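You operate a simulated robot arm through the tools that you are given. There is no shell and no other tool. Be economical: measure what you need, move in short steps, check, and stop when the job is done.

Carry out the task below with a simulated robot arm. There is one attempt and no reset: what you move stays moved.

Task
Take the box with the earliest date from the top of the short grey table and put it on the bay three. Then take the thin roll and leave it on the middle board of the tall shelf. Then put the spoon on the top of the grey table away on the top of the grey plank table. Then take the drink card and put it on the low shelf of the drinks table. Then fetch the syrup card and set it on the top of chest two. Then fetch the brush from the top of the grey plank table and set it in the pot. Then fetch the sponge and set it on the top of the narrow table. Do these in the order given. Set down upright: thin roll, drink card, syrup card.

The check looks at the end state, three seconds after you hand in, the way a careful person would. Anything else that was tipped, shoved, dropped, spilled or broken makes it a failure.

Robot
A 7-joint arm with a two-finger parallel gripper on a trunk, on a base that drives. Base frame: it is fixed to the floor where the robot stands at the start and does not move with it; the origin is under the middle of the robot, x ahead of it, y to its left, z up. Readings come in m, degrees, newtons and seconds.
With the tool pointing down near the work surface it reaches from about 0.1 to 0.84 m from the robot's upright axis, wherever it stands. Its first joint turns from -166.0 to 166.0 degrees. Places, roughly: bay three (21x27 cm) [0.5, -1.02, 0.92]; box [0.75, 0.25, 0.75]; brush (7x5x5 cm) [-6.3, 4.2, 0.7]; drink card [-7.75, 4.25, 0.75]; low shelf of the drinks table [-7.4, 4.2, 0.3]; middle board of the tall shelf [0.5, -0.9, 0.6]; pot (22x17x7 cm) [-5, 4.2, 0.4]; sponge (8x5x4 cm) [-6, 2.3, 0.5]; spoon (14x4x2 cm) [-1, -1.3, 0.8]; syrup card [-7.25, 4.25, 0.75]; thin roll (6x6x10 cm) [0.6, -0.6, 1]; top of chest two [-5.8, 2.2, 0.5]; top of the grey plank table [-6, 4.3, 0.7]; top of the narrow table [-4.3, 4.4, 0.7]. Payload 3.43 kg.
The tool frame sits at the grasp point between the pads (the TCP): z along the fingers, y along the line on which they close. The tips reach 0.03 m beyond it. Largest opening 0.094 m; finger width 0.028, thickness 0.01; the body of the gripper, 0.05 by 0.096 m, starts 0.055 m behind the TCP.
Orientation is that of the tool frame in the base frame, as a unit quaternion [x, y, z, w]. With the fingers straight down and closing along the base's y, the tool's x points along the base's -x, its y along +y and its z along -z.

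Tools
- The arm moves only by the tool apply_moves. Its argument "increments" is a list of rows, each a list of 3 entries, a list of its own where there are three numbers: the shift along the tool's x, y, z in m, then the turn, a rotation vector about the tool's x, y, z in degrees, then the opening in per cent of the stroke, from 0 (shut) to 100 (fully open). In form: [[[tx, ty, tz], [rx, ry, rz], gripper], ...]. A call has 1 to 12 rows; each row is the pose to reach, as a shift and turn from the pose commanded when the call began, along the tool's axes at that moment. Rows are played at 5 a second. More than 0.05 m and 8.6 degrees between two rows, or a gripper value outside its range, and nothing of the call is played. Where a pose cannot be reached the arm comes as near as it can. A force on the tool above 40 N (or 10 N above the force at the start of the call, whichever is more), or a blocked arm, ends the call early, and 0.2 s more pass. Each finger travels about 0.045 m/s and halts on what it meets, pressing with about 31 N; the grip force reading is that of the motor and also rises with nothing between the fingers. The clock runs only during rows and for 0.2 s after the last one: add rows that repeat a pose to give the fingers time. The reply holds the time, the measured pose of the TCP, the force on the tool along the base axes, the opening and the grip force, in the units named above and with some noise, with the torque about the TCP (base axes, N m) and any sound that the robot's microphone picked up.
- Cameras (640 x 400 px; columns grow to the right, rows downward): "scene" is now at [0.4212, 0.1618, 1.1301]; the picture's right is [-1.00, -0.06, 0.00], its down [-0.06, 0.92, -0.39] and it looks along [0.03, -0.39, -0.92] (base axes); focal length 214 px, centre (320, 200). "wrist" rides on the gripper at [0.076, 0.014, -0.102] in the tool frame; the picture's right is [-0.18, 0.98, 0.00], its down [-0.75, -0.14, -0.64] and it looks along [-0.63, -0.12, 0.77] (tool axes); focal length 243 px, centre (320, 200). There is no depth. A picture from a camera that has moved, and an enlarged one, comes with that camera's place and axes in the base frame and with its lens. The place of the scene camera against the robot may be out by one fixed shift of up to 0.018 m in any direction.
- camera(camera): a new picture of that camera. It takes no simulated time.
- raise_lower(by): slides the trunk up (or, below 0, down) by that many m; the arm and the scene camera ride with it, the base frame stays. It gives what a move gives, with no picture.
- drive_base(legs): drives the robot by 1 to 6 legs, each [ahead, left, turn to the left] in m, m and degrees, along the robot's own axes; the way and the turn of a leg run together, so that a leg with both is an arc; at most 1.5 m and 180 degrees a leg. The arm and the cameras ride along, it lands a little off, and it stops where it bumps. It gives what a move gives.
- head_to(pan, tilt): turns the head with the scene camera to pan (to the left, within 103 degrees either way) and tilt (down, from -29 to 69), counted from straight ahead of the robot. It gives what a move gives.
- zoom(camera, box): a new picture of the part [left, top, right, bottom] of that camera's present view, enlarged. It takes no simulated time.
- job_done(): hands the job in; it is judged then, once.

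Work in short steps. Places have to be worked out from the pictures, the camera data and where the tool is seen: move nearer, look again, correct. Check each grasp and each placing, and mend what went wrong. You have 207 turns and 184 pictures in all, those below and enlarged ones among them. Open the gripper and draw the arm clear of the work before you hand the job in, unless the task says otherwise.

The tools are called after ">>>" as name(argument=value, ...) on one line, values as JSON. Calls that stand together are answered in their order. apply_moves: Moves the arm, as the interface text tells. Its arguments: {"type":"object","properties":{"increments":{"type":"array","items":{"type":"array"}}},"required":["increments"]} The other tools are called the same way: raise_lower (by) slides the trunk up or down; drive_base (legs) drives the base; head_to (pan, tilt) turns the head that bears the scene camera; camera (camera) takes a picture; zoom (camera, box) takes an enlarged picture of a part of a camera's view; job_done () hands the job in.

At the start:

```text
time_s: 0.0
ee_pos: [0.3807, -0.3416, 1.2255]
tool_rot: [0.0, 1.0, 0.0, 0.0]
wrist_force: [0.1, 0.2, -0.1]
wrist_torque: [0.0, 0.0, 0.02]
opening: 0.094
finger_force: 0.0
trunk travel left (down, up): [-0.275, 0.215]
robot x, y, heading: [-0.001, -0.0004, 0.3]
head pan, tilt: [-86.3, 66.8]
```

scene: 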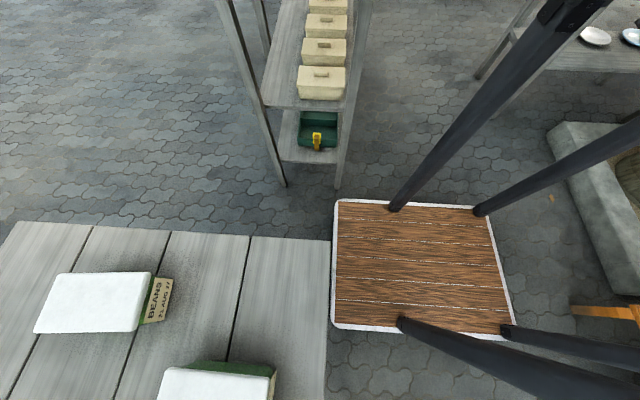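
wrist: 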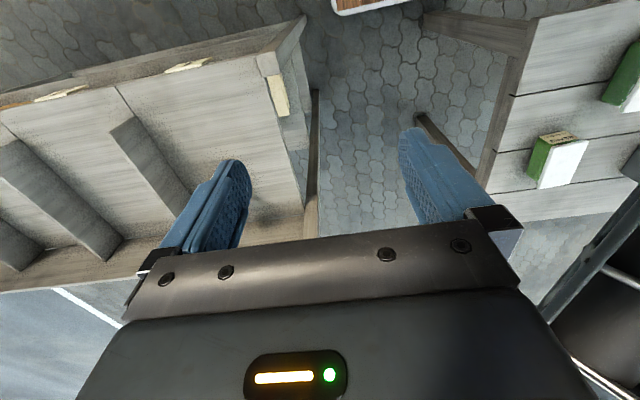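

I start by looking around: boxes on the grey table ahead, and the bays/shelf to the right.

>>> head_to(pan=0, tilt=45)

>>> camera(camera="scene")

>>> head_to(pan=-70, tilt=30)

>>> camera(camera="scene")

```text
time_s: 1.6
ee_pos: [0.3803, -0.3407, 1.223]
tool_rot: [0.0, 1.0, 0.0, 0.0]
wrist_force: [-0.6, 0.4, 0.3]
wrist_torque: [0.0, 0.02, 0.01]
opening: 0.094
finger_force: 0.0
trunk travel left (down, up): [-0.275, 0.215]
robot x, y, heading: [-0.0007, -0.0012, -0.2]
head pan, tilt: [0.0, 45.0]
```

```text
181 pictures are left
camera scene: at [0.4988, 0.22, 1.157], right [0.0, -1.0, 0.0], down [-0.71, 0.0, -0.71], along [0.71, 0.0, -0.71], focal length 214 px, centre (320, 200)
```

scene: 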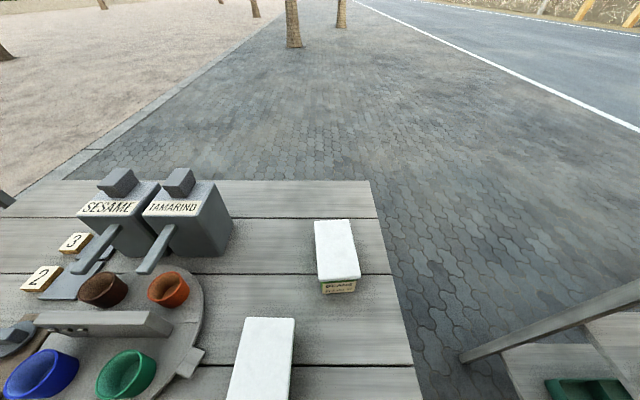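

```text
time_s: 3.0
ee_pos: [0.381, -0.3405, 1.2239]
tool_rot: [0.0, 1.0, 0.0, 0.0]
wrist_force: [-0.2, 0.9, -0.6]
wrist_torque: [-0.01, -0.02, 0.01]
opening: 0.0942
finger_force: 0.1
trunk travel left (down, up): [-0.275, 0.215]
robot x, y, heading: [-0.0021, 0.0042, 0.3]
head pan, tilt: [-70.0, 30.0]
```

```text
180 pictures are left
camera scene: at [0.4485, 0.1351, 1.1796], right [-0.94, -0.34, 0.0], down [-0.17, 0.47, -0.87], along [0.3, -0.81, -0.5], focal length 214 px, centre (320, 200)
```

scene: 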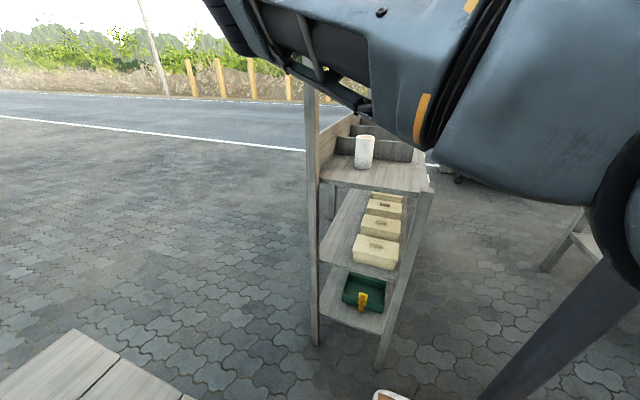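

Two boxes are visible. I look steeper down and zoom on the labels.

>>> head_to(pan=-8, tilt=68)

>>> camera(camera="scene")

>>> zoom(camera="wrist", box=[500, 40, 640, 200])

```text
time_s: 4.3
ee_pos: [0.3804, -0.3409, 1.2225]
tool_rot: [-0.001, 1.0, 0.0, 0.0]
wrist_force: [-0.3, -0.4, 0.4]
wrist_torque: [0.0, 0.0, 0.01]
opening: 0.0939
finger_force: 0.0
trunk travel left (down, up): [-0.275, 0.215]
robot x, y, heading: [0.0009, -0.0008, 0.2]
head pan, tilt: [-8.0, 68.0]
```

```text
179 pictures are left
camera scene: at [0.4739, 0.2121, 1.1289], right [-0.14, -0.99, 0.0], down [-0.92, 0.13, -0.38], along [0.37, -0.05, -0.93], focal length 214 px, centre (320, 200)
```

scene: 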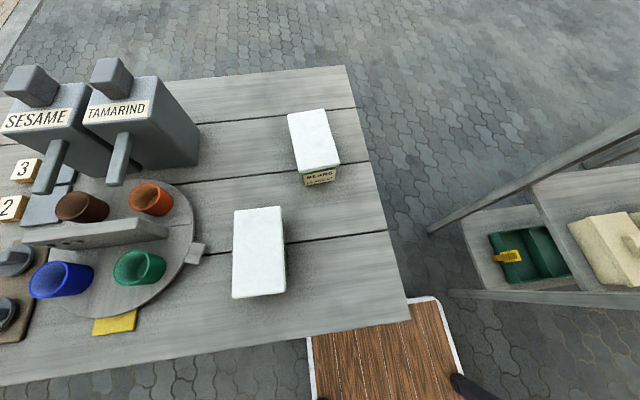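

```text
2.50 times, centred on (570, 120) of wrist
camera zoom: at [0.3042, -0.3264, 1.3264], right [0.18, 0.98, 0.0], down [0.75, -0.14, 0.64], along [0.63, -0.12, -0.77], focal length 606 px, centre (-305, 400)
```

zoom: 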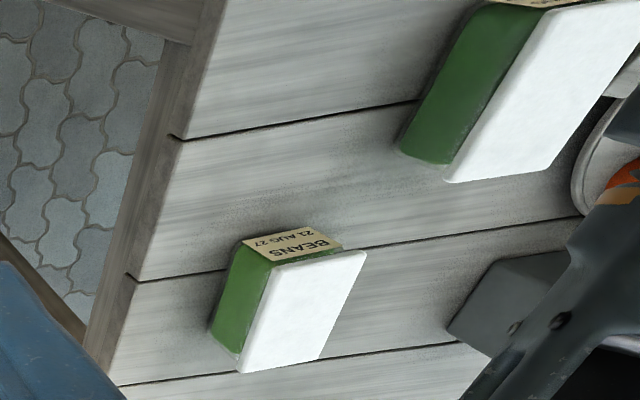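

Far box reads BEANS 21 AUG 27; the near box's label is hidden. I look around the sides before backing off a bit.

>>> head_to(pan=100, tilt=25)

>>> camera(camera="scene")

>>> head_to(pan=-103, tilt=25)

>>> camera(camera="scene")

```text
time_s: 6.2
ee_pos: [0.3822, -0.3412, 1.2253]
tool_rot: [0.0, 1.0, 0.0, 0.0]
wrist_force: [0.5, 0.6, 0.5]
wrist_torque: [-0.05, 0.02, -0.03]
opening: 0.0943
finger_force: 0.0
trunk travel left (down, up): [-0.275, 0.215]
robot x, y, heading: [0.0028, -0.0001, 0.1]
head pan, tilt: [100.0, 25.0]
```

```text
177 pictures are left
camera scene: at [0.4016, 0.3108, 1.1876], right [0.98, 0.17, 0.0], down [0.07, -0.42, -0.91], along [-0.16, 0.89, -0.42], focal length 214 px, centre (320, 200)
```

scene: 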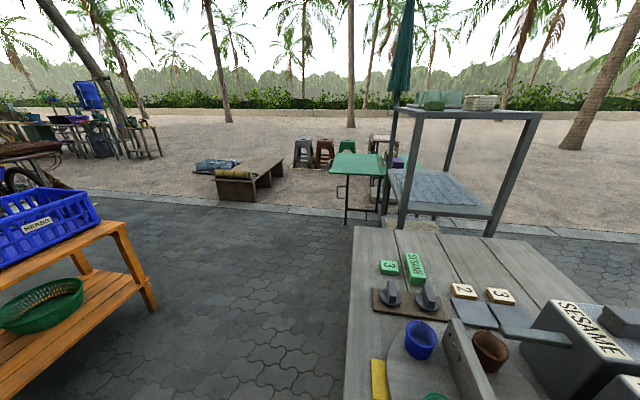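

```text
time_s: 9.2
ee_pos: [0.3825, -0.3406, 1.2248]
tool_rot: [-0.001, 1.0, 0.0, 0.0]
wrist_force: [0.5, 1.2, -0.5]
wrist_torque: [-0.01, -0.02, -0.01]
opening: 0.0943
finger_force: 0.0
trunk travel left (down, up): [-0.275, 0.215]
robot x, y, heading: [0.0038, -0.0015, -0.1]
head pan, tilt: [-103.0, 25.0]
```

```text
176 pictures are left
camera scene: at [0.3968, 0.1303, 1.1876], right [-0.97, 0.22, 0.0], down [0.09, 0.41, -0.91], along [-0.2, -0.88, -0.42], focal length 214 px, centre (320, 200)
```

scene: 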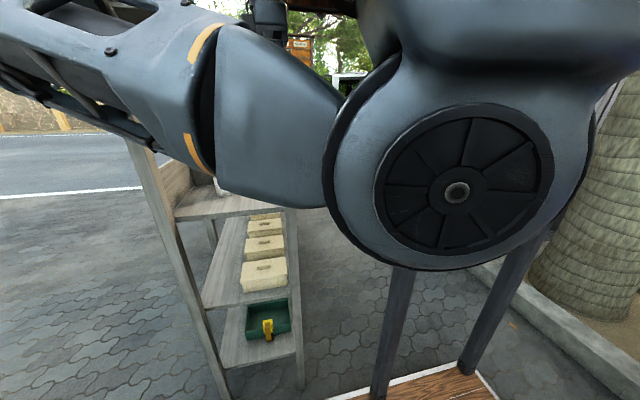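

Space behind is free for a short back-off. I back 0.2 m and look at the near label.

>>> drive_base(legs=[[-0.22, 0, 0]])

>>> head_to(pan=0, tilt=50)

>>> camera(camera="scene")

>>> zoom(camera="scene", box=[220, 130, 380, 310])

```text
time_s: 10.8
ee_pos: [0.1608, -0.3417, 1.2232]
tool_rot: [0.001, 1.0, 0.0, -0.001]
wrist_force: [0.3, -0.1, 0.2]
wrist_torque: [0.02, 0.0, 0.0]
opening: 0.094
finger_force: 0.1
trunk travel left (down, up): [-0.275, 0.215]
robot x, y, heading: [-0.2229, -0.004, -0.2]
head pan, tilt: [-103.0, 25.0]
```

```text
time_s: 12.6
ee_pos: [0.1614, -0.3429, 1.2242]
tool_rot: [0.001, 1.0, 0.0, 0.0]
wrist_force: [0.7, -0.5, -0.2]
wrist_torque: [-0.01, -0.01, 0.01]
opening: 0.094
finger_force: 0.1
trunk travel left (down, up): [-0.275, 0.215]
robot x, y, heading: [-0.2194, -0.0025, -0.3]
head pan, tilt: [0.0, 50.0]
```

```text
175 pictures are left
camera scene: at [0.276, 0.2187, 1.1501], right [0.0, -1.0, 0.0], down [-0.77, 0.0, -0.64], along [0.64, 0.0, -0.77], focal length 214 px, centre (320, 200)
```

scene: 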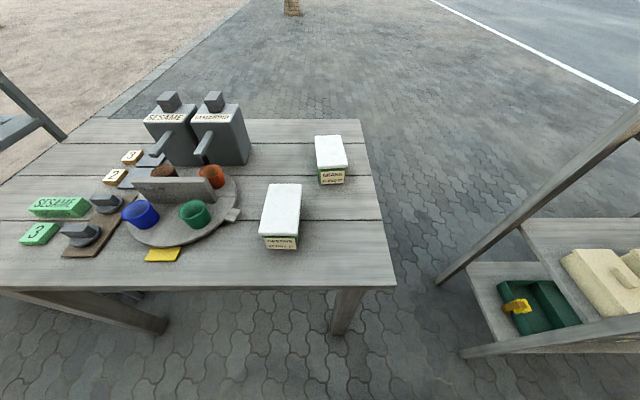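

```text
2.22 times, centred on (300, 220) of scene
camera zoom: at [0.276, 0.2187, 1.1501], right [0.0, -1.0, 0.0], down [-0.77, 0.0, -0.64], along [0.64, 0.0, -0.77], focal length 477 px, centre (364, 156)
```

zoom: 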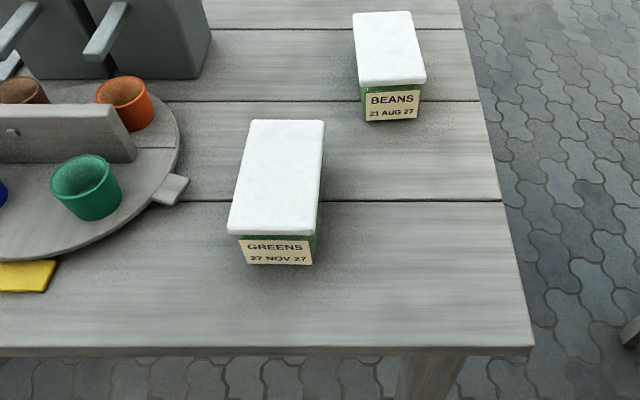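

BEANS (21 Aug 27) is earliest; I estimate it at about (0.76, 0.19), 8 cm wide, top z≈0.78. I drive so the box lies right of the head's column, then aim the arm over it.

>>> drive_base(legs=[[0, 0.4, 0], [0.22, 0, 0]])

>>> head_to(pan=-30, tilt=50)

>>> camera(camera="scene")

>>> camera(camera="wrist")

```text
time_s: 16.4
ee_pos: [0.3776, 0.0569, 1.2236]
tool_rot: [0.0, 1.0, 0.001, 0.0]
wrist_force: [-0.3, -0.3, -0.5]
wrist_torque: [0.01, -0.02, -0.01]
opening: 0.0941
finger_force: 0.1
trunk travel left (down, up): [-0.275, 0.215]
robot x, y, heading: [0.0009, 0.3977, -0.0]
head pan, tilt: [0.0, 50.0]
```

```text
time_s: 17.3
ee_pos: [0.3776, 0.0576, 1.2228]
tool_rot: [-0.001, 1.0, 0.0, 0.0]
wrist_force: [-0.7, 0.2, 0.3]
wrist_torque: [0.01, 0.0, 0.01]
opening: 0.0939
finger_force: 0.1
trunk travel left (down, up): [-0.275, 0.215]
robot x, y, heading: [-0.0029, 0.393, 0.0]
head pan, tilt: [-30.0, 50.0]
```

```text
173 pictures are left
camera scene: at [0.4801, 0.5801, 1.1501], right [-0.5, -0.87, 0.0], down [-0.66, 0.38, -0.64], along [0.56, -0.32, -0.77], focal length 214 px, centre (320, 200)
```

scene: 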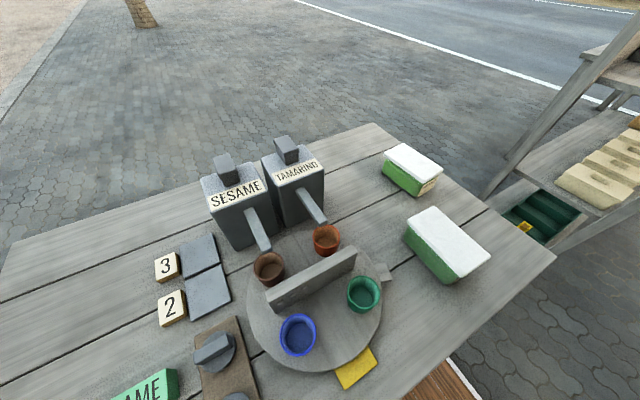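

```text
172 pictures are left
camera wrist: at [0.3007, 0.0719, 1.3264], right [0.18, 0.98, 0.0], down [0.75, -0.14, 0.64], along [0.63, -0.12, -0.77], focal length 243 px, centre (320, 200)
```

wrist: 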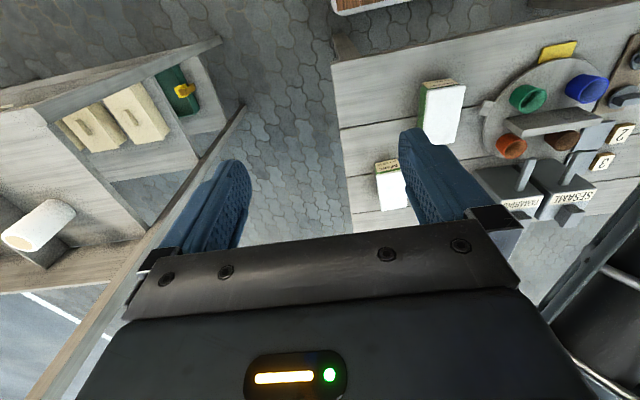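

I move the gripper above/in front of the bean box (about x 0.70, y 0.187, z 1.0).

>>> apply_moves(increments=[[[-0.04, 0.016, 0.02], [0, 0, 0], 100], [[-0.08, 0.032, 0.04], [0, 0, 0], 100], [[-0.12, 0.049, 0.07], [0, 0, 0], 100], [[-0.16, 0.065, 0.095], [0, 0, 0], 100], [[-0.2, 0.081, 0.12], [0, 0, 0], 100], [[-0.24, 0.097, 0.145], [0, 0, 0], 100], [[-0.28, 0.114, 0.17], [0, 0, 0], 100], [[-0.32, 0.13, 0.19], [0, 0, 0], 100], [[-0.34, 0.13, 0.2], [0, 0, 0], 100]])

>>> camera(camera="wrist")

>>> camera(camera="scene")

```text
refused: row 3 steps farther than a row can; nothing moved
```

```text
171 pictures are left
camera wrist: at [0.3007, 0.0719, 1.3264], right [0.18, 0.98, 0.0], down [0.75, -0.14, 0.64], along [0.63, -0.12, -0.77], focal length 243 px, centre (320, 200)
```

wrist: 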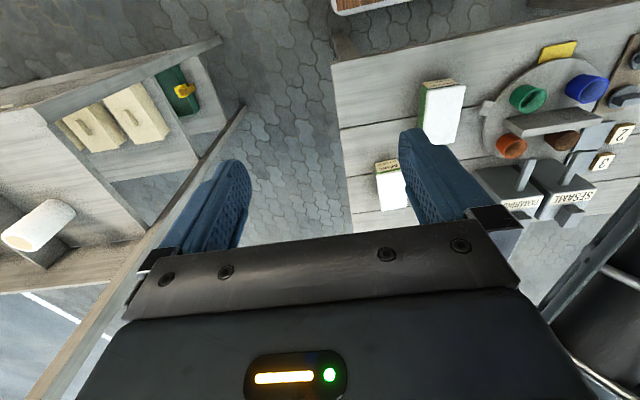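

```text
170 pictures are left
camera scene: at [0.4801, 0.5801, 1.1501], right [-0.5, -0.87, 0.0], down [-0.66, 0.38, -0.64], along [0.56, -0.32, -0.77], focal length 214 px, centre (320, 200)
```

scene: 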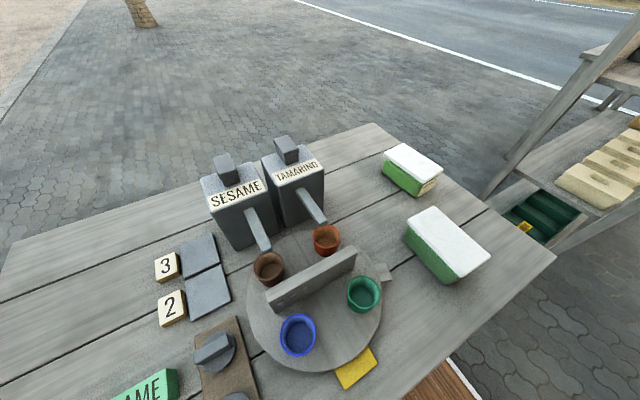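

Step sizes too long; I use finer, even rows.

>>> apply_moves(increments=[[[-0.034, 0.013, 0.02], [0, 0, 0], 100], [[-0.068, 0.026, 0.04], [0, 0, 0], 100], [[-0.102, 0.039, 0.06], [0, 0, 0], 100], [[-0.136, 0.052, 0.08], [0, 0, 0], 100], [[-0.17, 0.065, 0.1], [0, 0, 0], 100], [[-0.204, 0.078, 0.12], [0, 0, 0], 100], [[-0.238, 0.091, 0.14], [0, 0, 0], 100], [[-0.272, 0.104, 0.16], [0, 0, 0], 100], [[-0.306, 0.117, 0.18], [0, 0, 0], 100], [[-0.34, 0.13, 0.2], [0, 0, 0], 100], [[-0.34, 0.13, 0.2], [0, 0, 0], 100]])

>>> camera(camera="wrist")

>>> camera(camera="scene")

```text
time_s: 19.7
ee_pos: [0.7179, 0.1867, 1.022]
tool_rot: [0.0, 1.0, -0.001, 0.0]
wrist_force: [0.5, 1.0, 0.5]
wrist_torque: [-0.01, -0.05, 0.01]
opening: 0.094
finger_force: 0.0
trunk travel left (down, up): [-0.275, 0.215]
robot x, y, heading: [-0.0018, 0.3976, 0.2]
head pan, tilt: [-30.0, 50.0]
```

```text
169 pictures are left
camera wrist: at [0.6416, 0.2014, 1.1253], right [0.18, 0.98, 0.0], down [0.75, -0.14, 0.64], along [0.63, -0.12, -0.77], focal length 243 px, centre (320, 200)
```

wrist: 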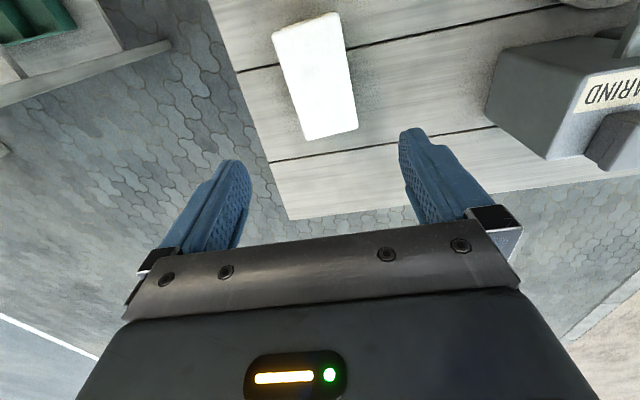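

```text
168 pictures are left
camera scene: at [0.48, 0.5802, 1.1501], right [-0.5, -0.87, 0.0], down [-0.66, 0.38, -0.64], along [0.56, -0.32, -0.77], focal length 214 px, centre (320, 200)
```

scene: 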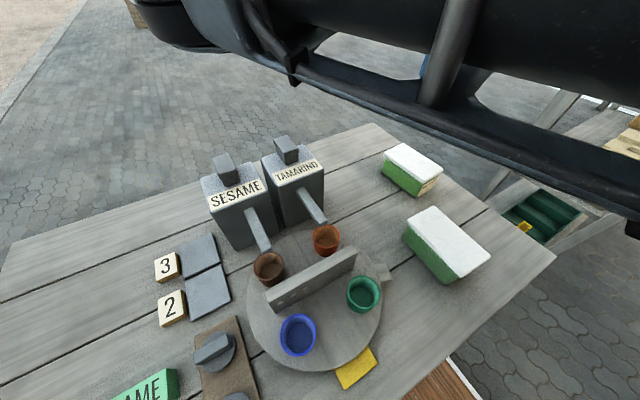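

Wrist view gives box centre ≈ (0.73, 0.183), yaw ≈ +3.5°. I descend partway, aligning the yaw.

>>> apply_moves(increments=[[[-0.005, -0.001, 0.03], [0, 0, -1.5], 100], [[-0.01, -0.003, 0.06], [0, 0, -3.5], 100], [[-0.015, -0.004, 0.1], [0, 0, -3.5], 100], [[-0.02, -0.004, 0.13], [0, 0, -3.5], 100], [[-0.02, -0.004, 0.13], [0, 0, -3.5], 100]])

>>> camera(camera="wrist")

>>> camera(camera="scene")

```text
time_s: 20.9
ee_pos: [0.7364, 0.1843, 0.8932]
tool_rot: [-0.032, 0.999, 0.0, 0.0]
wrist_force: [-0.1, -0.3, 0.2]
wrist_torque: [0.02, 0.0, 0.0]
opening: 0.0939
finger_force: 0.1
trunk travel left (down, up): [-0.275, 0.215]
robot x, y, heading: [-0.0022, 0.3986, -0.1]
head pan, tilt: [-30.0, 50.0]
```

```text
167 pictures are left
camera wrist: at [0.6597, 0.1945, 0.997], right [0.12, 0.99, 0.0], down [0.76, -0.09, 0.64], along [0.64, -0.08, -0.77], focal length 243 px, centre (320, 200)
```

wrist: 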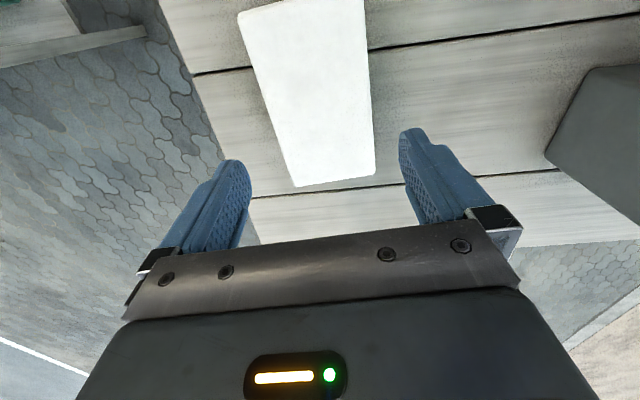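

```text
166 pictures are left
camera scene: at [0.48, 0.5801, 1.1501], right [-0.5, -0.87, 0.0], down [-0.66, 0.38, -0.64], along [0.56, -0.32, -0.77], focal length 214 px, centre (320, 200)
```

scene: 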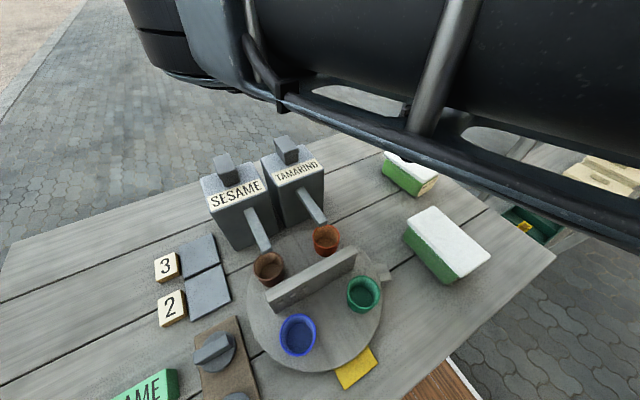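

Top z ≈0.80, width 7.6 cm, centre ≈(0.73,0.186). I descend to z≈0.775 and close.

>>> apply_moves(increments=[[[0.003, 0.002, 0.03], [0, 0, -0.6], 100], [[0.005, 0.002, 0.06], [0, 0, -0.6], 100], [[0.005, 0.002, 0.09], [0, 0, -0.6], 100], [[0.005, 0.002, 0.116], [0, 0, -0.6], 100], [[0.005, 0.002, 0.116], [0, 0, -0.6], 100], [[0.005, 0.002, 0.116], [0, 0, -0.6], 50], [[0.005, 0.002, 0.116], [0, 0, -0.6], 50], [[0.005, 0.002, 0.116], [0, 0, -0.6], 50], [[0.005, 0.002, 0.116], [0, 0, -0.6], 50]])

>>> camera(camera="wrist")

```text
time_s: 21.9
ee_pos: [0.7312, 0.1845, 0.791]
tool_rot: [-0.036, 0.999, -0.001, 0.001]
wrist_force: [-2.6, 1.4, 13.4]
wrist_torque: [0.73, 0.29, 0.18]
opening: 0.094
finger_force: 0.0
trunk travel left (down, up): [-0.275, 0.215]
robot x, y, heading: [-0.0017, 0.3965, 0.0]
head pan, tilt: [-30.0, 50.0]
stopped in row 4: the force on the tool passed its limit at 67 N (the readings are from after the stop); the commanded pose is now the measured one
```

```text
165 pictures are left
camera wrist: at [0.6536, 0.1943, 0.8928], right [0.11, 0.99, 0.0], down [0.76, -0.09, 0.64], along [0.64, -0.07, -0.77], focal length 243 px, centre (320, 200)
```

wrist: 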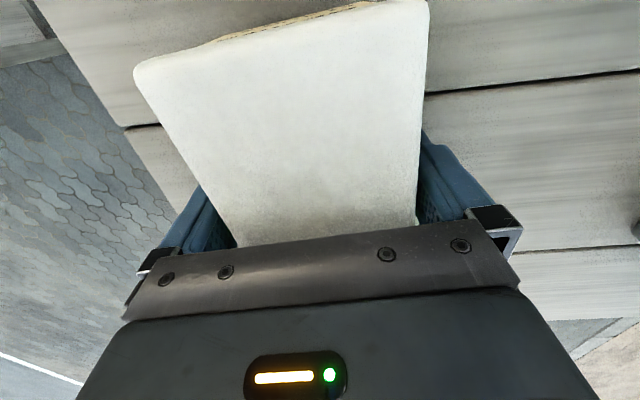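

Contact stopped the descent with tips at z≈0.76, fingers straddling the box. I lift 5 mm to relieve and close.

>>> apply_moves(increments=[[[0, 0.001, -0.006], [0, 0, 0], 100], [[0, 0.001, -0.006], [0, 0, 0], 100]])

>>> zoom(camera="wrist", box=[120, 0, 520, 250])

>>> camera(camera="scene")

```text
time_s: 22.5
ee_pos: [0.7321, 0.1865, 0.7961]
tool_rot: [-0.036, 0.999, 0.0, 0.0]
wrist_force: [0.7, 0.7, 0.8]
wrist_torque: [0.04, 0.02, -0.01]
opening: 0.0941
finger_force: 0.1
trunk travel left (down, up): [-0.275, 0.215]
robot x, y, heading: [-0.0074, 0.3955, -0.1]
head pan, tilt: [-30.0, 50.0]
```

```text
1.60 times, centred on (320, 125) of wrist
camera zoom: at [0.6541, 0.1948, 0.8977], right [0.11, 0.99, 0.0], down [0.76, -0.09, 0.64], along [0.64, -0.07, -0.77], focal length 388 px, centre (320, 320)
```

zoom: 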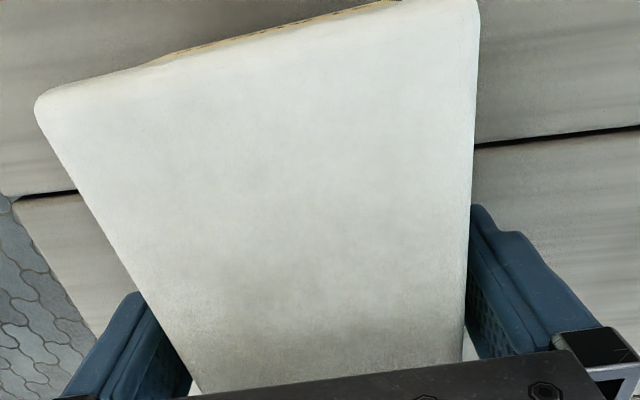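

```text
163 pictures are left
camera scene: at [0.4802, 0.5801, 1.15], right [-0.5, -0.87, 0.0], down [-0.66, 0.38, -0.64], along [0.56, -0.32, -0.77], focal length 214 px, centre (320, 200)
```

scene: 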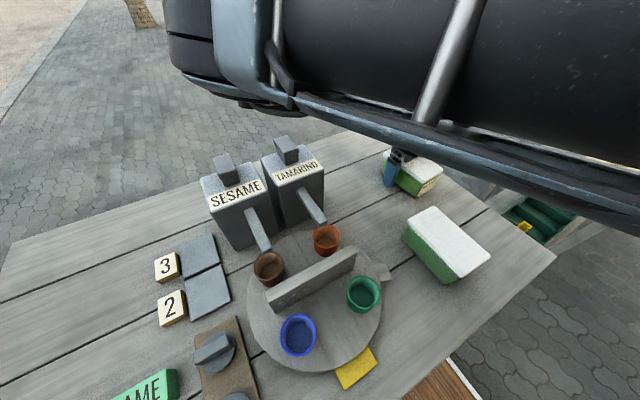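

Fingers straddle the box cleanly; closing.

>>> apply_moves(increments=[[[0, 0, 0], [0, 0, 0], 70], [[0, 0, 0], [0, 0, 0], 70], [[0, 0, 0], [0, 0, 0], 70], [[0, 0, 0], [0, 0, 0], 70]])

>>> apply_moves(increments=[[[0, 0, -0.03], [0, 0, 0], 70], [[0, 0, -0.06], [0, 0, 0], 70], [[0, 0, -0.09], [0, 0, 0], 70], [[0, 0, -0.13], [0, 0, 0], 70], [[0, 0, -0.17], [0, 0, 0], 70], [[0, 0, -0.2], [0, 0, 0], 70]])

>>> camera(camera="wrist")

```text
time_s: 23.5
ee_pos: [0.732, 0.1864, 0.7945]
tool_rot: [-0.036, 0.999, 0.0, 0.0]
wrist_force: [-0.5, 0.6, 0.2]
wrist_torque: [0.05, 0.07, -0.05]
opening: 0.0749
finger_force: 30.8
trunk travel left (down, up): [-0.275, 0.215]
robot x, y, heading: [-0.0008, 0.4, -0.1]
head pan, tilt: [-30.0, 50.0]
```

```text
time_s: 24.9
ee_pos: [0.732, 0.1883, 0.9948]
tool_rot: [-0.036, 0.999, 0.0, -0.001]
wrist_force: [0.5, 0.4, -3.5]
wrist_torque: [-0.01, -0.03, 0.01]
opening: 0.0751
finger_force: 30.9
trunk travel left (down, up): [-0.275, 0.215]
robot x, y, heading: [-0.0048, 0.3974, -0.1]
head pan, tilt: [-30.0, 50.0]
```

```text
162 pictures are left
camera wrist: at [0.6547, 0.1977, 1.0977], right [0.11, 0.99, 0.0], down [0.76, -0.09, 0.64], along [0.64, -0.07, -0.77], focal length 243 px, centre (320, 200)
```

wrist: 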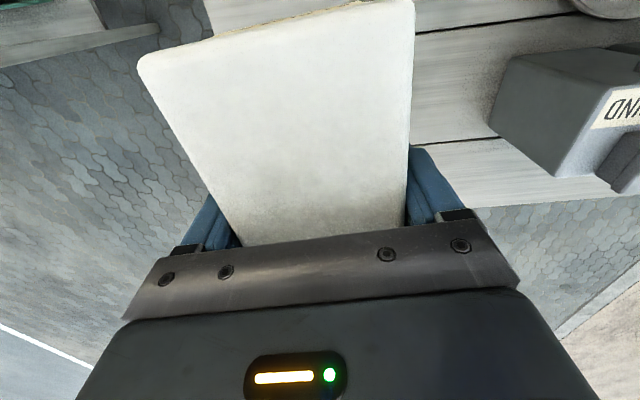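

Box is held. I raise and retract the arm, then drive back to the right toward the shelf.

>>> apply_moves(increments=[[[0.0, 0, -0.045], [0, 0, 0], 70], [[0.0, 0, -0.09], [0, 0, 0], 70], [[0.02, -0.01, -0.13], [0, 0, 0], 70], [[0.05, -0.03, -0.16], [0, 0, 1], 70], [[0.08, -0.05, -0.19], [0, 0, 2], 70], [[0.11, -0.07, -0.22], [0, 0, 3], 70], [[0.15, -0.09, -0.23], [0, 0, 4.1], 70], [[0.19, -0.11, -0.24], [0, 0, 4.1], 70], [[0.23, -0.13, -0.25], [0, 0, 4.1], 70], [[0.26, -0.14, -0.25], [0, 0, 4.1], 70]])

>>> drive_base(legs=[[-0.22, 0, 0], [0, -0.6, 0]])

>>> head_to(pan=-50, tilt=30)

>>> camera(camera="scene")

>>> camera(camera="wrist")

```text
time_s: 27.1
ee_pos: [0.4822, 0.0312, 1.2446]
tool_rot: [-0.001, 1.0, 0.0, 0.0]
wrist_force: [0.8, -0.4, -2.2]
wrist_torque: [-0.03, -0.01, 0.0]
opening: 0.0751
finger_force: 30.9
trunk travel left (down, up): [-0.275, 0.215]
robot x, y, heading: [-0.0063, 0.3994, 0.2]
head pan, tilt: [-30.0, 50.0]
```

```text
time_s: 31.8
ee_pos: [0.2641, -0.5666, 1.2459]
tool_rot: [-0.001, 1.0, 0.0, 0.0]
wrist_force: [0.0, -0.1, -1.7]
wrist_torque: [0.04, -0.03, 0.0]
opening: 0.075
finger_force: 30.8
trunk travel left (down, up): [-0.275, 0.215]
robot x, y, heading: [-0.224, -0.2009, 0.1]
head pan, tilt: [-30.0, 50.0]
```

```text
time_s: 32.6
ee_pos: [0.2638, -0.566, 1.2443]
tool_rot: [-0.002, 1.0, 0.0, 0.001]
wrist_force: [0.3, -0.1, -2.5]
wrist_torque: [-0.02, 0.0, -0.05]
opening: 0.0753
finger_force: 31.3
trunk travel left (down, up): [-0.275, 0.215]
robot x, y, heading: [-0.2207, -0.1971, 0.1]
head pan, tilt: [-50.0, 30.0]
```

```text
161 pictures are left
camera scene: at [0.2521, -0.0463, 1.1795], right [-0.76, -0.65, 0.0], down [-0.32, 0.38, -0.87], along [0.56, -0.66, -0.5], focal length 214 px, centre (320, 200)
```

scene: 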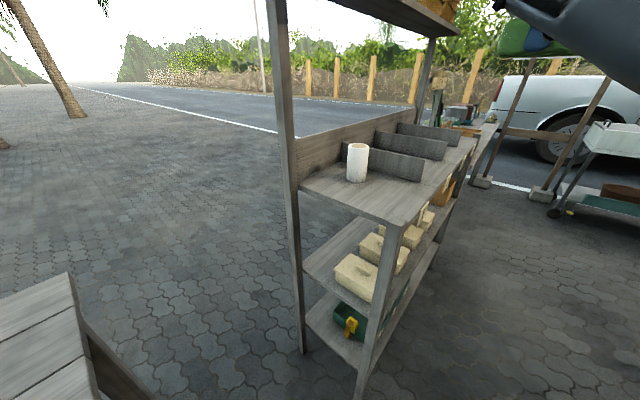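

```text
160 pictures are left
camera wrist: at [0.1873, -0.552, 1.3475], right [0.18, 0.98, 0.0], down [0.75, -0.14, 0.64], along [0.63, -0.12, -0.77], focal length 243 px, centre (320, 200)
```

wrist: 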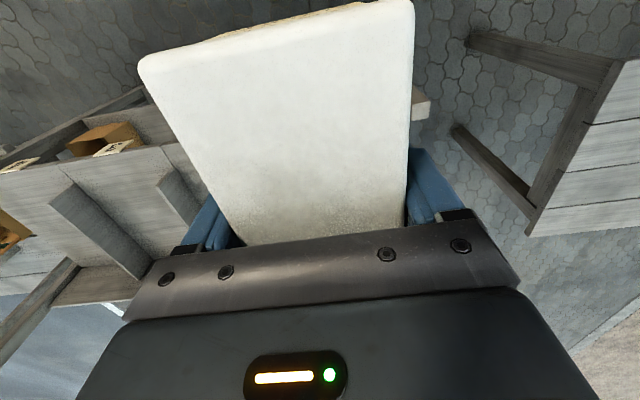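

There is an overhead board above the bays. I look level to learn its height and the bay labels.

>>> head_to(pan=-50, tilt=0)

>>> camera(camera="scene")

>>> head_to(pan=-85, tilt=15)

>>> camera(camera="scene")

```text
time_s: 33.6
ee_pos: [0.2647, -0.5667, 1.2447]
tool_rot: [-0.001, 1.0, 0.0, -0.001]
wrist_force: [0.3, -1.0, -2.8]
wrist_torque: [-0.02, -0.04, 0.01]
opening: 0.0753
finger_force: 31.1
trunk travel left (down, up): [-0.275, 0.215]
robot x, y, heading: [-0.2251, -0.1995, 0.1]
head pan, tilt: [-50.0, 0.0]
```

```text
159 pictures are left
camera scene: at [0.2518, -0.046, 1.2279], right [-0.76, -0.65, 0.0], down [0.0, 0.0, -1.0], along [0.65, -0.76, 0.0], focal length 214 px, centre (320, 200)
```

scene: 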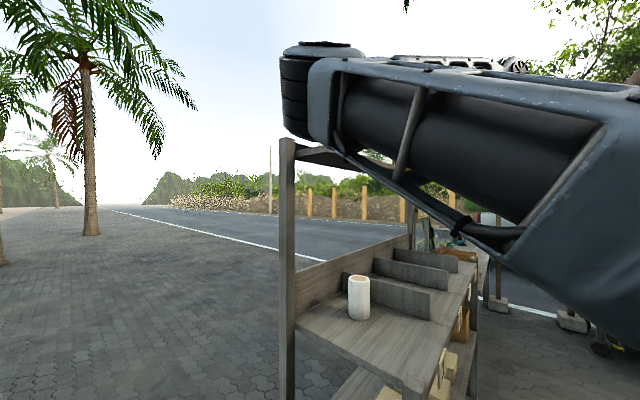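

```text
time_s: 34.6
ee_pos: [0.2637, -0.566, 1.2454]
tool_rot: [-0.001, 1.0, 0.001, 0.0]
wrist_force: [-0.4, -0.8, -2.2]
wrist_torque: [0.0, -0.01, 0.02]
opening: 0.075
finger_force: 30.7
trunk travel left (down, up): [-0.275, 0.215]
robot x, y, heading: [-0.2279, -0.1985, 0.1]
head pan, tilt: [-85.0, 15.0]
```

```text
158 pictures are left
camera scene: at [0.2023, -0.0703, 1.2038], right [-1.0, -0.09, 0.0], down [-0.02, 0.26, -0.97], along [0.09, -0.96, -0.26], focal length 214 px, centre (320, 200)
```

scene: 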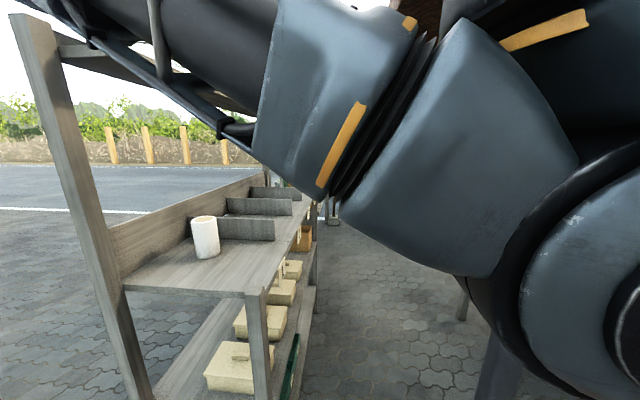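

I rotate right so the head can see the shelf without the arm in the way.

>>> drive_base(legs=[[0, 0, -90]])

>>> head_to(pan=35, tilt=10)

>>> camera(camera="scene")

>>> head_to(pan=-20, tilt=35)

>>> camera(camera="scene")

```text
time_s: 38.8
ee_pos: [-0.5849, -0.6899, 1.2449]
tool_rot: [0.702, 0.712, -0.001, -0.001]
wrist_force: [0.4, 0.8, -2.5]
wrist_torque: [-0.02, 0.01, 0.0]
opening: 0.0751
finger_force: 31.9
trunk travel left (down, up): [-0.275, 0.215]
robot x, y, heading: [-0.2219, -0.1998, -89.4]
head pan, tilt: [-85.0, 15.0]
```

```text
time_s: 40.8
ee_pos: [-0.5871, -0.6906, 1.2445]
tool_rot: [0.703, 0.711, 0.0, 0.0]
wrist_force: [0.0, -0.4, -2.3]
wrist_torque: [-0.03, -0.05, 0.03]
opening: 0.0752
finger_force: 30.5
trunk travel left (down, up): [-0.275, 0.215]
robot x, y, heading: [-0.2214, -0.2033, -89.3]
head pan, tilt: [35.0, 10.0]
```

```text
157 pictures are left
camera scene: at [0.0469, -0.689, 1.2119], right [-0.81, -0.58, 0.0], down [-0.1, 0.14, -0.98], along [0.57, -0.8, -0.17], focal length 214 px, centre (320, 200)
```

scene: 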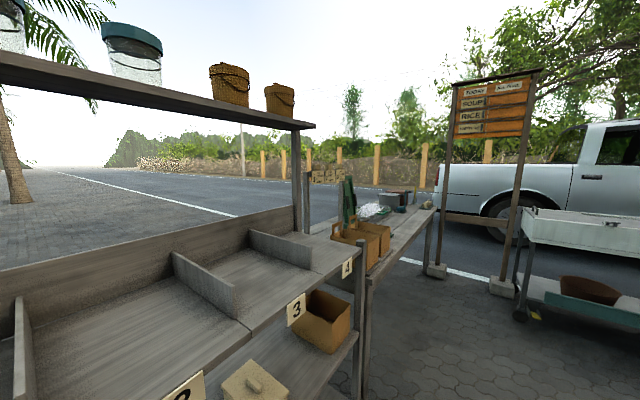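

```text
time_s: 42.0
ee_pos: [-0.5867, -0.6901, 1.2445]
tool_rot: [0.702, 0.712, 0.0, 0.0]
wrist_force: [-0.3, 0.6, -2.9]
wrist_torque: [-0.03, 0.02, 0.02]
opening: 0.0751
finger_force: 31.1
trunk travel left (down, up): [-0.275, 0.215]
robot x, y, heading: [-0.2244, -0.2001, -89.3]
head pan, tilt: [-20.0, 35.0]
```

```text
156 pictures are left
camera scene: at [-0.0364, -0.6966, 1.1718], right [-0.94, 0.33, 0.0], down [0.19, 0.54, -0.82], along [-0.27, -0.77, -0.57], focal length 214 px, centre (320, 200)
```

scene: 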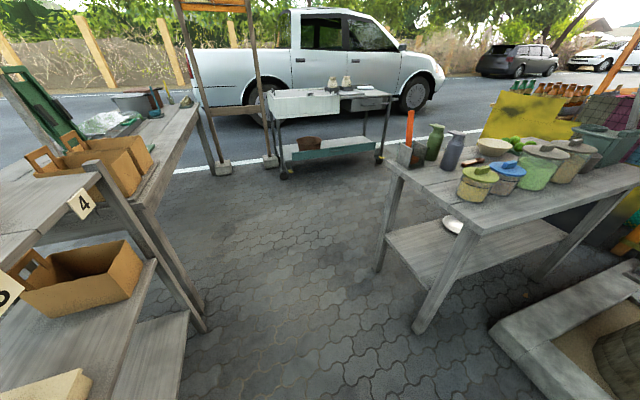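

The bay labels 2, 3, 4 are clear; bay 3 is between two dividers, overhead board at the rear. I check the arm's own shape.

>>> head_to(pan=-75, tilt=-15)

>>> camera(camera="scene")

>>> head_to(pan=-30, tilt=-10)

>>> camera(camera="scene")

```text
time_s: 43.2
ee_pos: [-0.5855, -0.689, 1.244]
tool_rot: [0.703, 0.711, 0.0, 0.001]
wrist_force: [-0.1, 0.2, -2.5]
wrist_torque: [-0.04, -0.01, 0.01]
opening: 0.0751
finger_force: 31.3
trunk travel left (down, up): [-0.275, 0.215]
robot x, y, heading: [-0.2224, -0.2017, -89.5]
head pan, tilt: [-75.0, -15.0]
```

```text
155 pictures are left
camera scene: at [-0.0848, -0.6353, 1.2503], right [-0.27, 0.96, 0.0], down [-0.25, -0.07, -0.97], along [-0.93, -0.26, 0.26], focal length 214 px, centre (320, 200)
```

scene: 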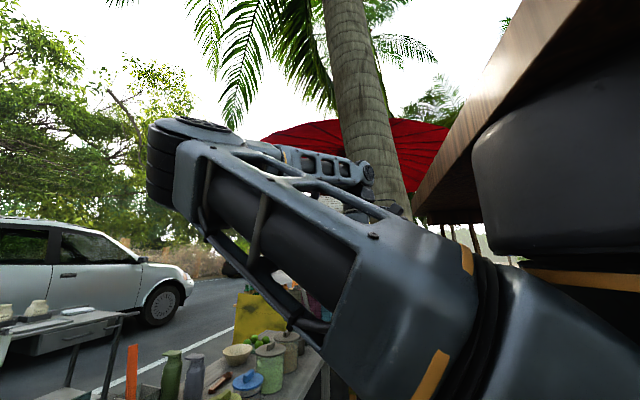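

```text
time_s: 44.4
ee_pos: [-0.5865, -0.69, 1.2447]
tool_rot: [0.703, 0.711, 0.0, 0.0]
wrist_force: [0.4, -0.8, -2.4]
wrist_torque: [-0.04, -0.02, 0.0]
opening: 0.0749
finger_force: 31.0
trunk travel left (down, up): [-0.275, 0.215]
robot x, y, heading: [-0.2219, -0.1989, -89.2]
head pan, tilt: [-30.0, -10.0]
```

```text
154 pictures are left
camera scene: at [-0.0487, -0.6869, 1.2432], right [-0.87, 0.49, 0.0], down [-0.09, -0.15, -0.98], along [-0.48, -0.86, 0.17], focal length 214 px, centre (320, 200)
```

scene: 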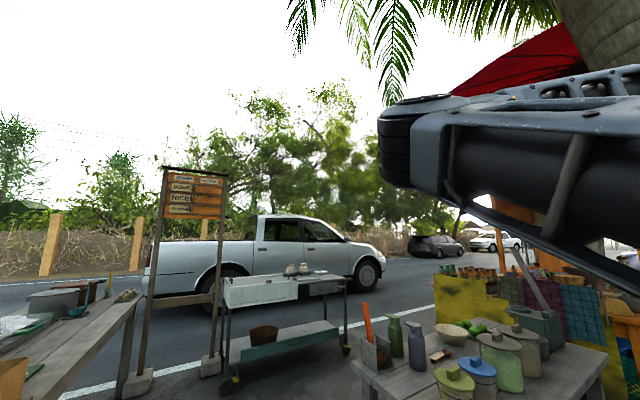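

The elbow juts out left of the tool. Before entering the shelf I mimic the placing configuration in free space here and look at the elbow.

>>> apply_moves(increments=[[[-0.025, 0.025, 0.03], [0, 0, 0], 70], [[-0.05, 0.05, 0.06], [0, 0, 0], 70], [[-0.075, 0.075, 0.09], [0, 0, 0], 70], [[-0.1, 0.1, 0.12], [0, 0, 0], 70], [[-0.125, 0.125, 0.15], [0, 0, 0], 70], [[-0.15, 0.15, 0.18], [0, 0, 0], 70], [[-0.175, 0.175, 0.21], [0, 0, 0], 70], [[-0.2, 0.2, 0.24], [0, 0, 0], 70], [[-0.2, 0.2, 0.27], [0, 0, 0], 70]])

>>> head_to(pan=-20, tilt=0)

>>> camera(camera="scene")

>>> head_to(pan=-60, tilt=0)

>>> camera(camera="scene")

```text
time_s: 46.4
ee_pos: [-0.3855, -0.8843, 0.9763]
tool_rot: [0.703, 0.712, 0.0, 0.0]
wrist_force: [0.7, -0.3, -1.7]
wrist_torque: [-0.03, 0.0, -0.05]
opening: 0.0753
finger_force: 31.2
trunk travel left (down, up): [-0.275, 0.215]
robot x, y, heading: [-0.2233, -0.2019, -89.5]
head pan, tilt: [-30.0, -10.0]
```

```text
time_s: 47.1
ee_pos: [-0.3856, -0.8836, 0.9744]
tool_rot: [0.704, 0.71, 0.0, -0.001]
wrist_force: [-0.5, 0.8, -1.9]
wrist_torque: [-0.04, 0.0, -0.04]
opening: 0.0752
finger_force: 31.0
trunk travel left (down, up): [-0.275, 0.215]
robot x, y, heading: [-0.2237, -0.1967, -89.3]
head pan, tilt: [-20.0, 0.0]
```

```text
153 pictures are left
camera scene: at [-0.0413, -0.6938, 1.2362], right [-0.92, 0.39, 0.0], down [-0.04, -0.09, -1.0], along [-0.39, -0.92, 0.09], focal length 214 px, centre (320, 200)
```

scene: 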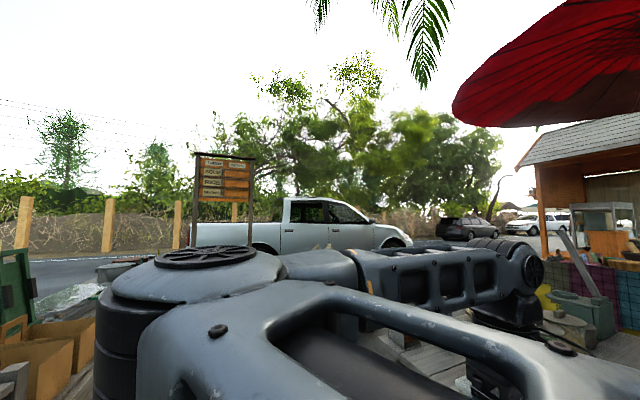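

```text
time_s: 48.2
ee_pos: [-0.385, -0.885, 0.9765]
tool_rot: [0.703, 0.711, -0.001, 0.0]
wrist_force: [0.1, -1.0, -2.4]
wrist_torque: [-0.03, -0.03, 0.05]
opening: 0.075
finger_force: 31.2
trunk travel left (down, up): [-0.275, 0.215]
robot x, y, heading: [-0.2263, -0.1991, -89.5]
head pan, tilt: [-60.0, 0.0]
```

```text
152 pictures are left
camera scene: at [-0.0845, -0.6597, 1.2281], right [-0.51, 0.86, 0.0], down [0.0, 0.0, -1.0], along [-0.86, -0.51, 0.0], focal length 214 px, centre (320, 200)
```

scene: 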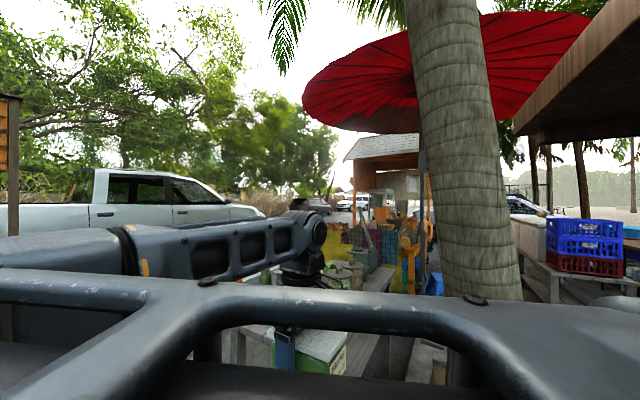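

Elbow sits ~0.37 m left of the tool at the same radius, z≈1.1–1.2. Best is to stand at about (-0.1,-1.35) facing +y so the elbow stays in front of the shelf. First back to the travel pose, then turn left 180° here.

>>> apply_moves(increments=[[[0.0, 0.0, -0.04], [0, 0, 0], 70], [[0.025, -0.025, -0.07], [0, 0, 0], 70], [[0.05, -0.05, -0.1], [0, 0, 0], 70], [[0.075, -0.075, -0.13], [0, 0, 0], 70], [[0.1, -0.1, -0.16], [0, 0, 0], 70], [[0.125, -0.125, -0.19], [0, 0, 0], 70], [[0.15, -0.15, -0.22], [0, 0, 0], 70], [[0.175, -0.175, -0.25], [0, 0, 0], 70], [[0.2, -0.2, -0.27], [0, 0, 0], 70]])

>>> drive_base(legs=[[0, 0, 90], [0, 0, 90]])

>>> drive_base(legs=[[-0.5, -0.05, 0]])

>>> head_to(pan=-100, tilt=40)

>>> camera(camera="scene")

>>> camera(camera="wrist")

```text
time_s: 50.2
ee_pos: [-0.5872, -0.6902, 1.2433]
tool_rot: [0.702, 0.712, -0.001, 0.0]
wrist_force: [0.9, 0.5, -2.1]
wrist_torque: [0.02, 0.06, 0.0]
opening: 0.0751
finger_force: 30.8
trunk travel left (down, up): [-0.275, 0.215]
robot x, y, heading: [-0.2217, -0.1999, -89.3]
head pan, tilt: [-60.0, 0.0]
```

```text
time_s: 58.3
ee_pos: [0.1271, 0.3028, 1.2419]
tool_rot: [0.722, -0.692, -0.001, 0.0]
wrist_force: [0.1, 0.3, -2.1]
wrist_torque: [0.02, 0.01, 0.01]
opening: 0.075
finger_force: 31.1
trunk travel left (down, up): [-0.275, 0.215]
robot x, y, heading: [-0.2213, -0.2031, 92.6]
head pan, tilt: [-60.0, 0.0]
```

```text
time_s: 61.2
ee_pos: [0.198, -0.1891, 1.2427]
tool_rot: [0.723, -0.691, 0.0, 0.0]
wrist_force: [0.7, 0.0, -1.6]
wrist_torque: [0.06, -0.02, 0.02]
opening: 0.0751
finger_force: 30.9
trunk travel left (down, up): [-0.275, 0.215]
robot x, y, heading: [-0.1478, -0.6907, 92.9]
head pan, tilt: [-60.0, 0.0]
```

```text
time_s: 62.3
ee_pos: [0.1972, -0.1895, 1.2424]
tool_rot: [0.723, -0.691, 0.0, 0.0]
wrist_force: [-0.2, 0.8, -2.0]
wrist_torque: [0.04, 0.0, -0.03]
opening: 0.075
finger_force: 30.9
trunk travel left (down, up): [-0.275, 0.215]
robot x, y, heading: [-0.1522, -0.6915, 92.5]
head pan, tilt: [-100.0, 40.0]
```

```text
151 pictures are left
camera scene: at [-0.3059, -0.2859, 1.1643], right [-0.13, -0.99, 0.0], down [-0.64, 0.08, -0.77], along [0.76, -0.1, -0.64], focal length 214 px, centre (320, 200)
```

scene: 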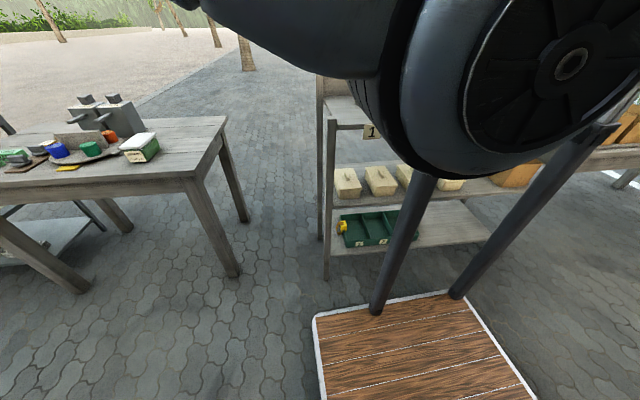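

```text
150 pictures are left
camera wrist: at [0.1853, -0.266, 1.3458], right [-0.99, 0.14, 0.0], down [0.11, 0.76, 0.64], along [0.09, 0.64, -0.77], focal length 243 px, centre (320, 200)
```

wrist: 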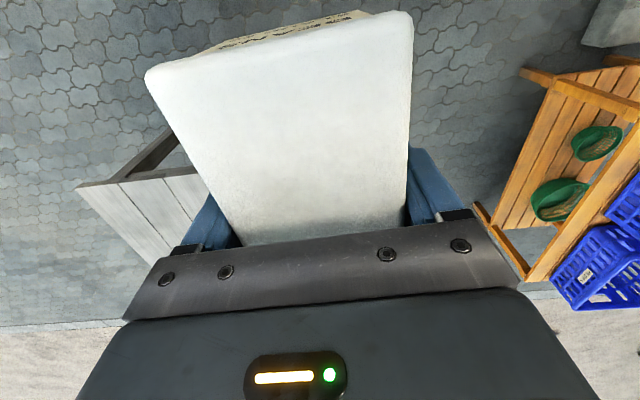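

Path is clear. I continue backing to y≈-1.35 and straighten the heading.

>>> drive_base(legs=[[-0.65, 0.02, -2.7]])

>>> camera(camera="scene")

>>> camera(camera="wrist")

```text
time_s: 65.9
ee_pos: [0.2148, -0.8519, 1.2434]
tool_rot: [-0.705, 0.709, 0.0, 0.0]
wrist_force: [0.9, -0.3, -2.1]
wrist_torque: [-0.01, 0.0, -0.02]
opening: 0.0752
finger_force: 30.8
trunk travel left (down, up): [-0.275, 0.215]
robot x, y, heading: [-0.1564, -1.3393, 89.8]
head pan, tilt: [-100.0, 40.0]
```

```text
149 pictures are left
camera scene: at [-0.2923, -0.9236, 1.1643], right [-0.18, -0.98, 0.0], down [-0.63, 0.11, -0.77], along [0.75, -0.14, -0.64], focal length 214 px, centre (320, 200)
```

scene: 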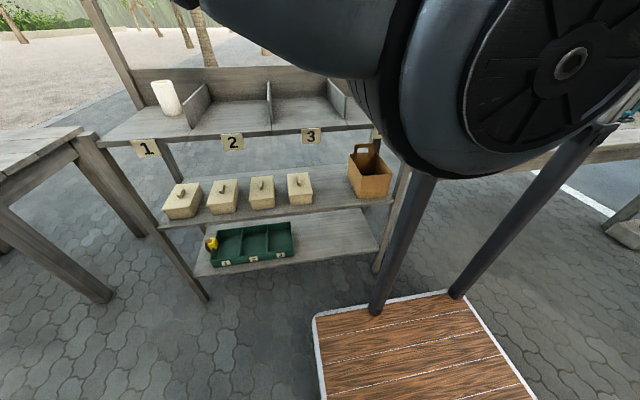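

```text
148 pictures are left
camera wrist: at [0.1996, -0.9278, 1.3458], right [-0.98, 0.19, 0.0], down [0.14, 0.75, 0.64], along [0.12, 0.63, -0.77], focal length 243 px, centre (320, 200)
```

wrist: 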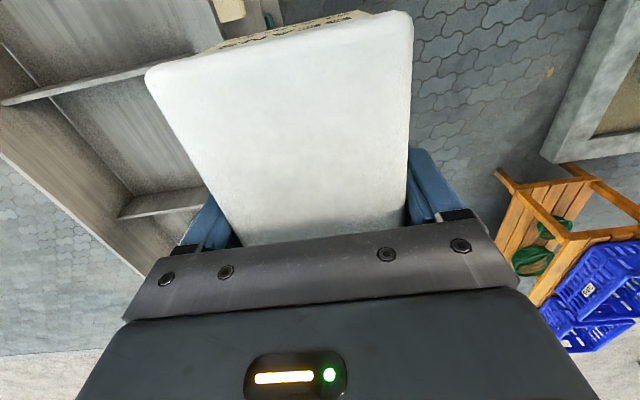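

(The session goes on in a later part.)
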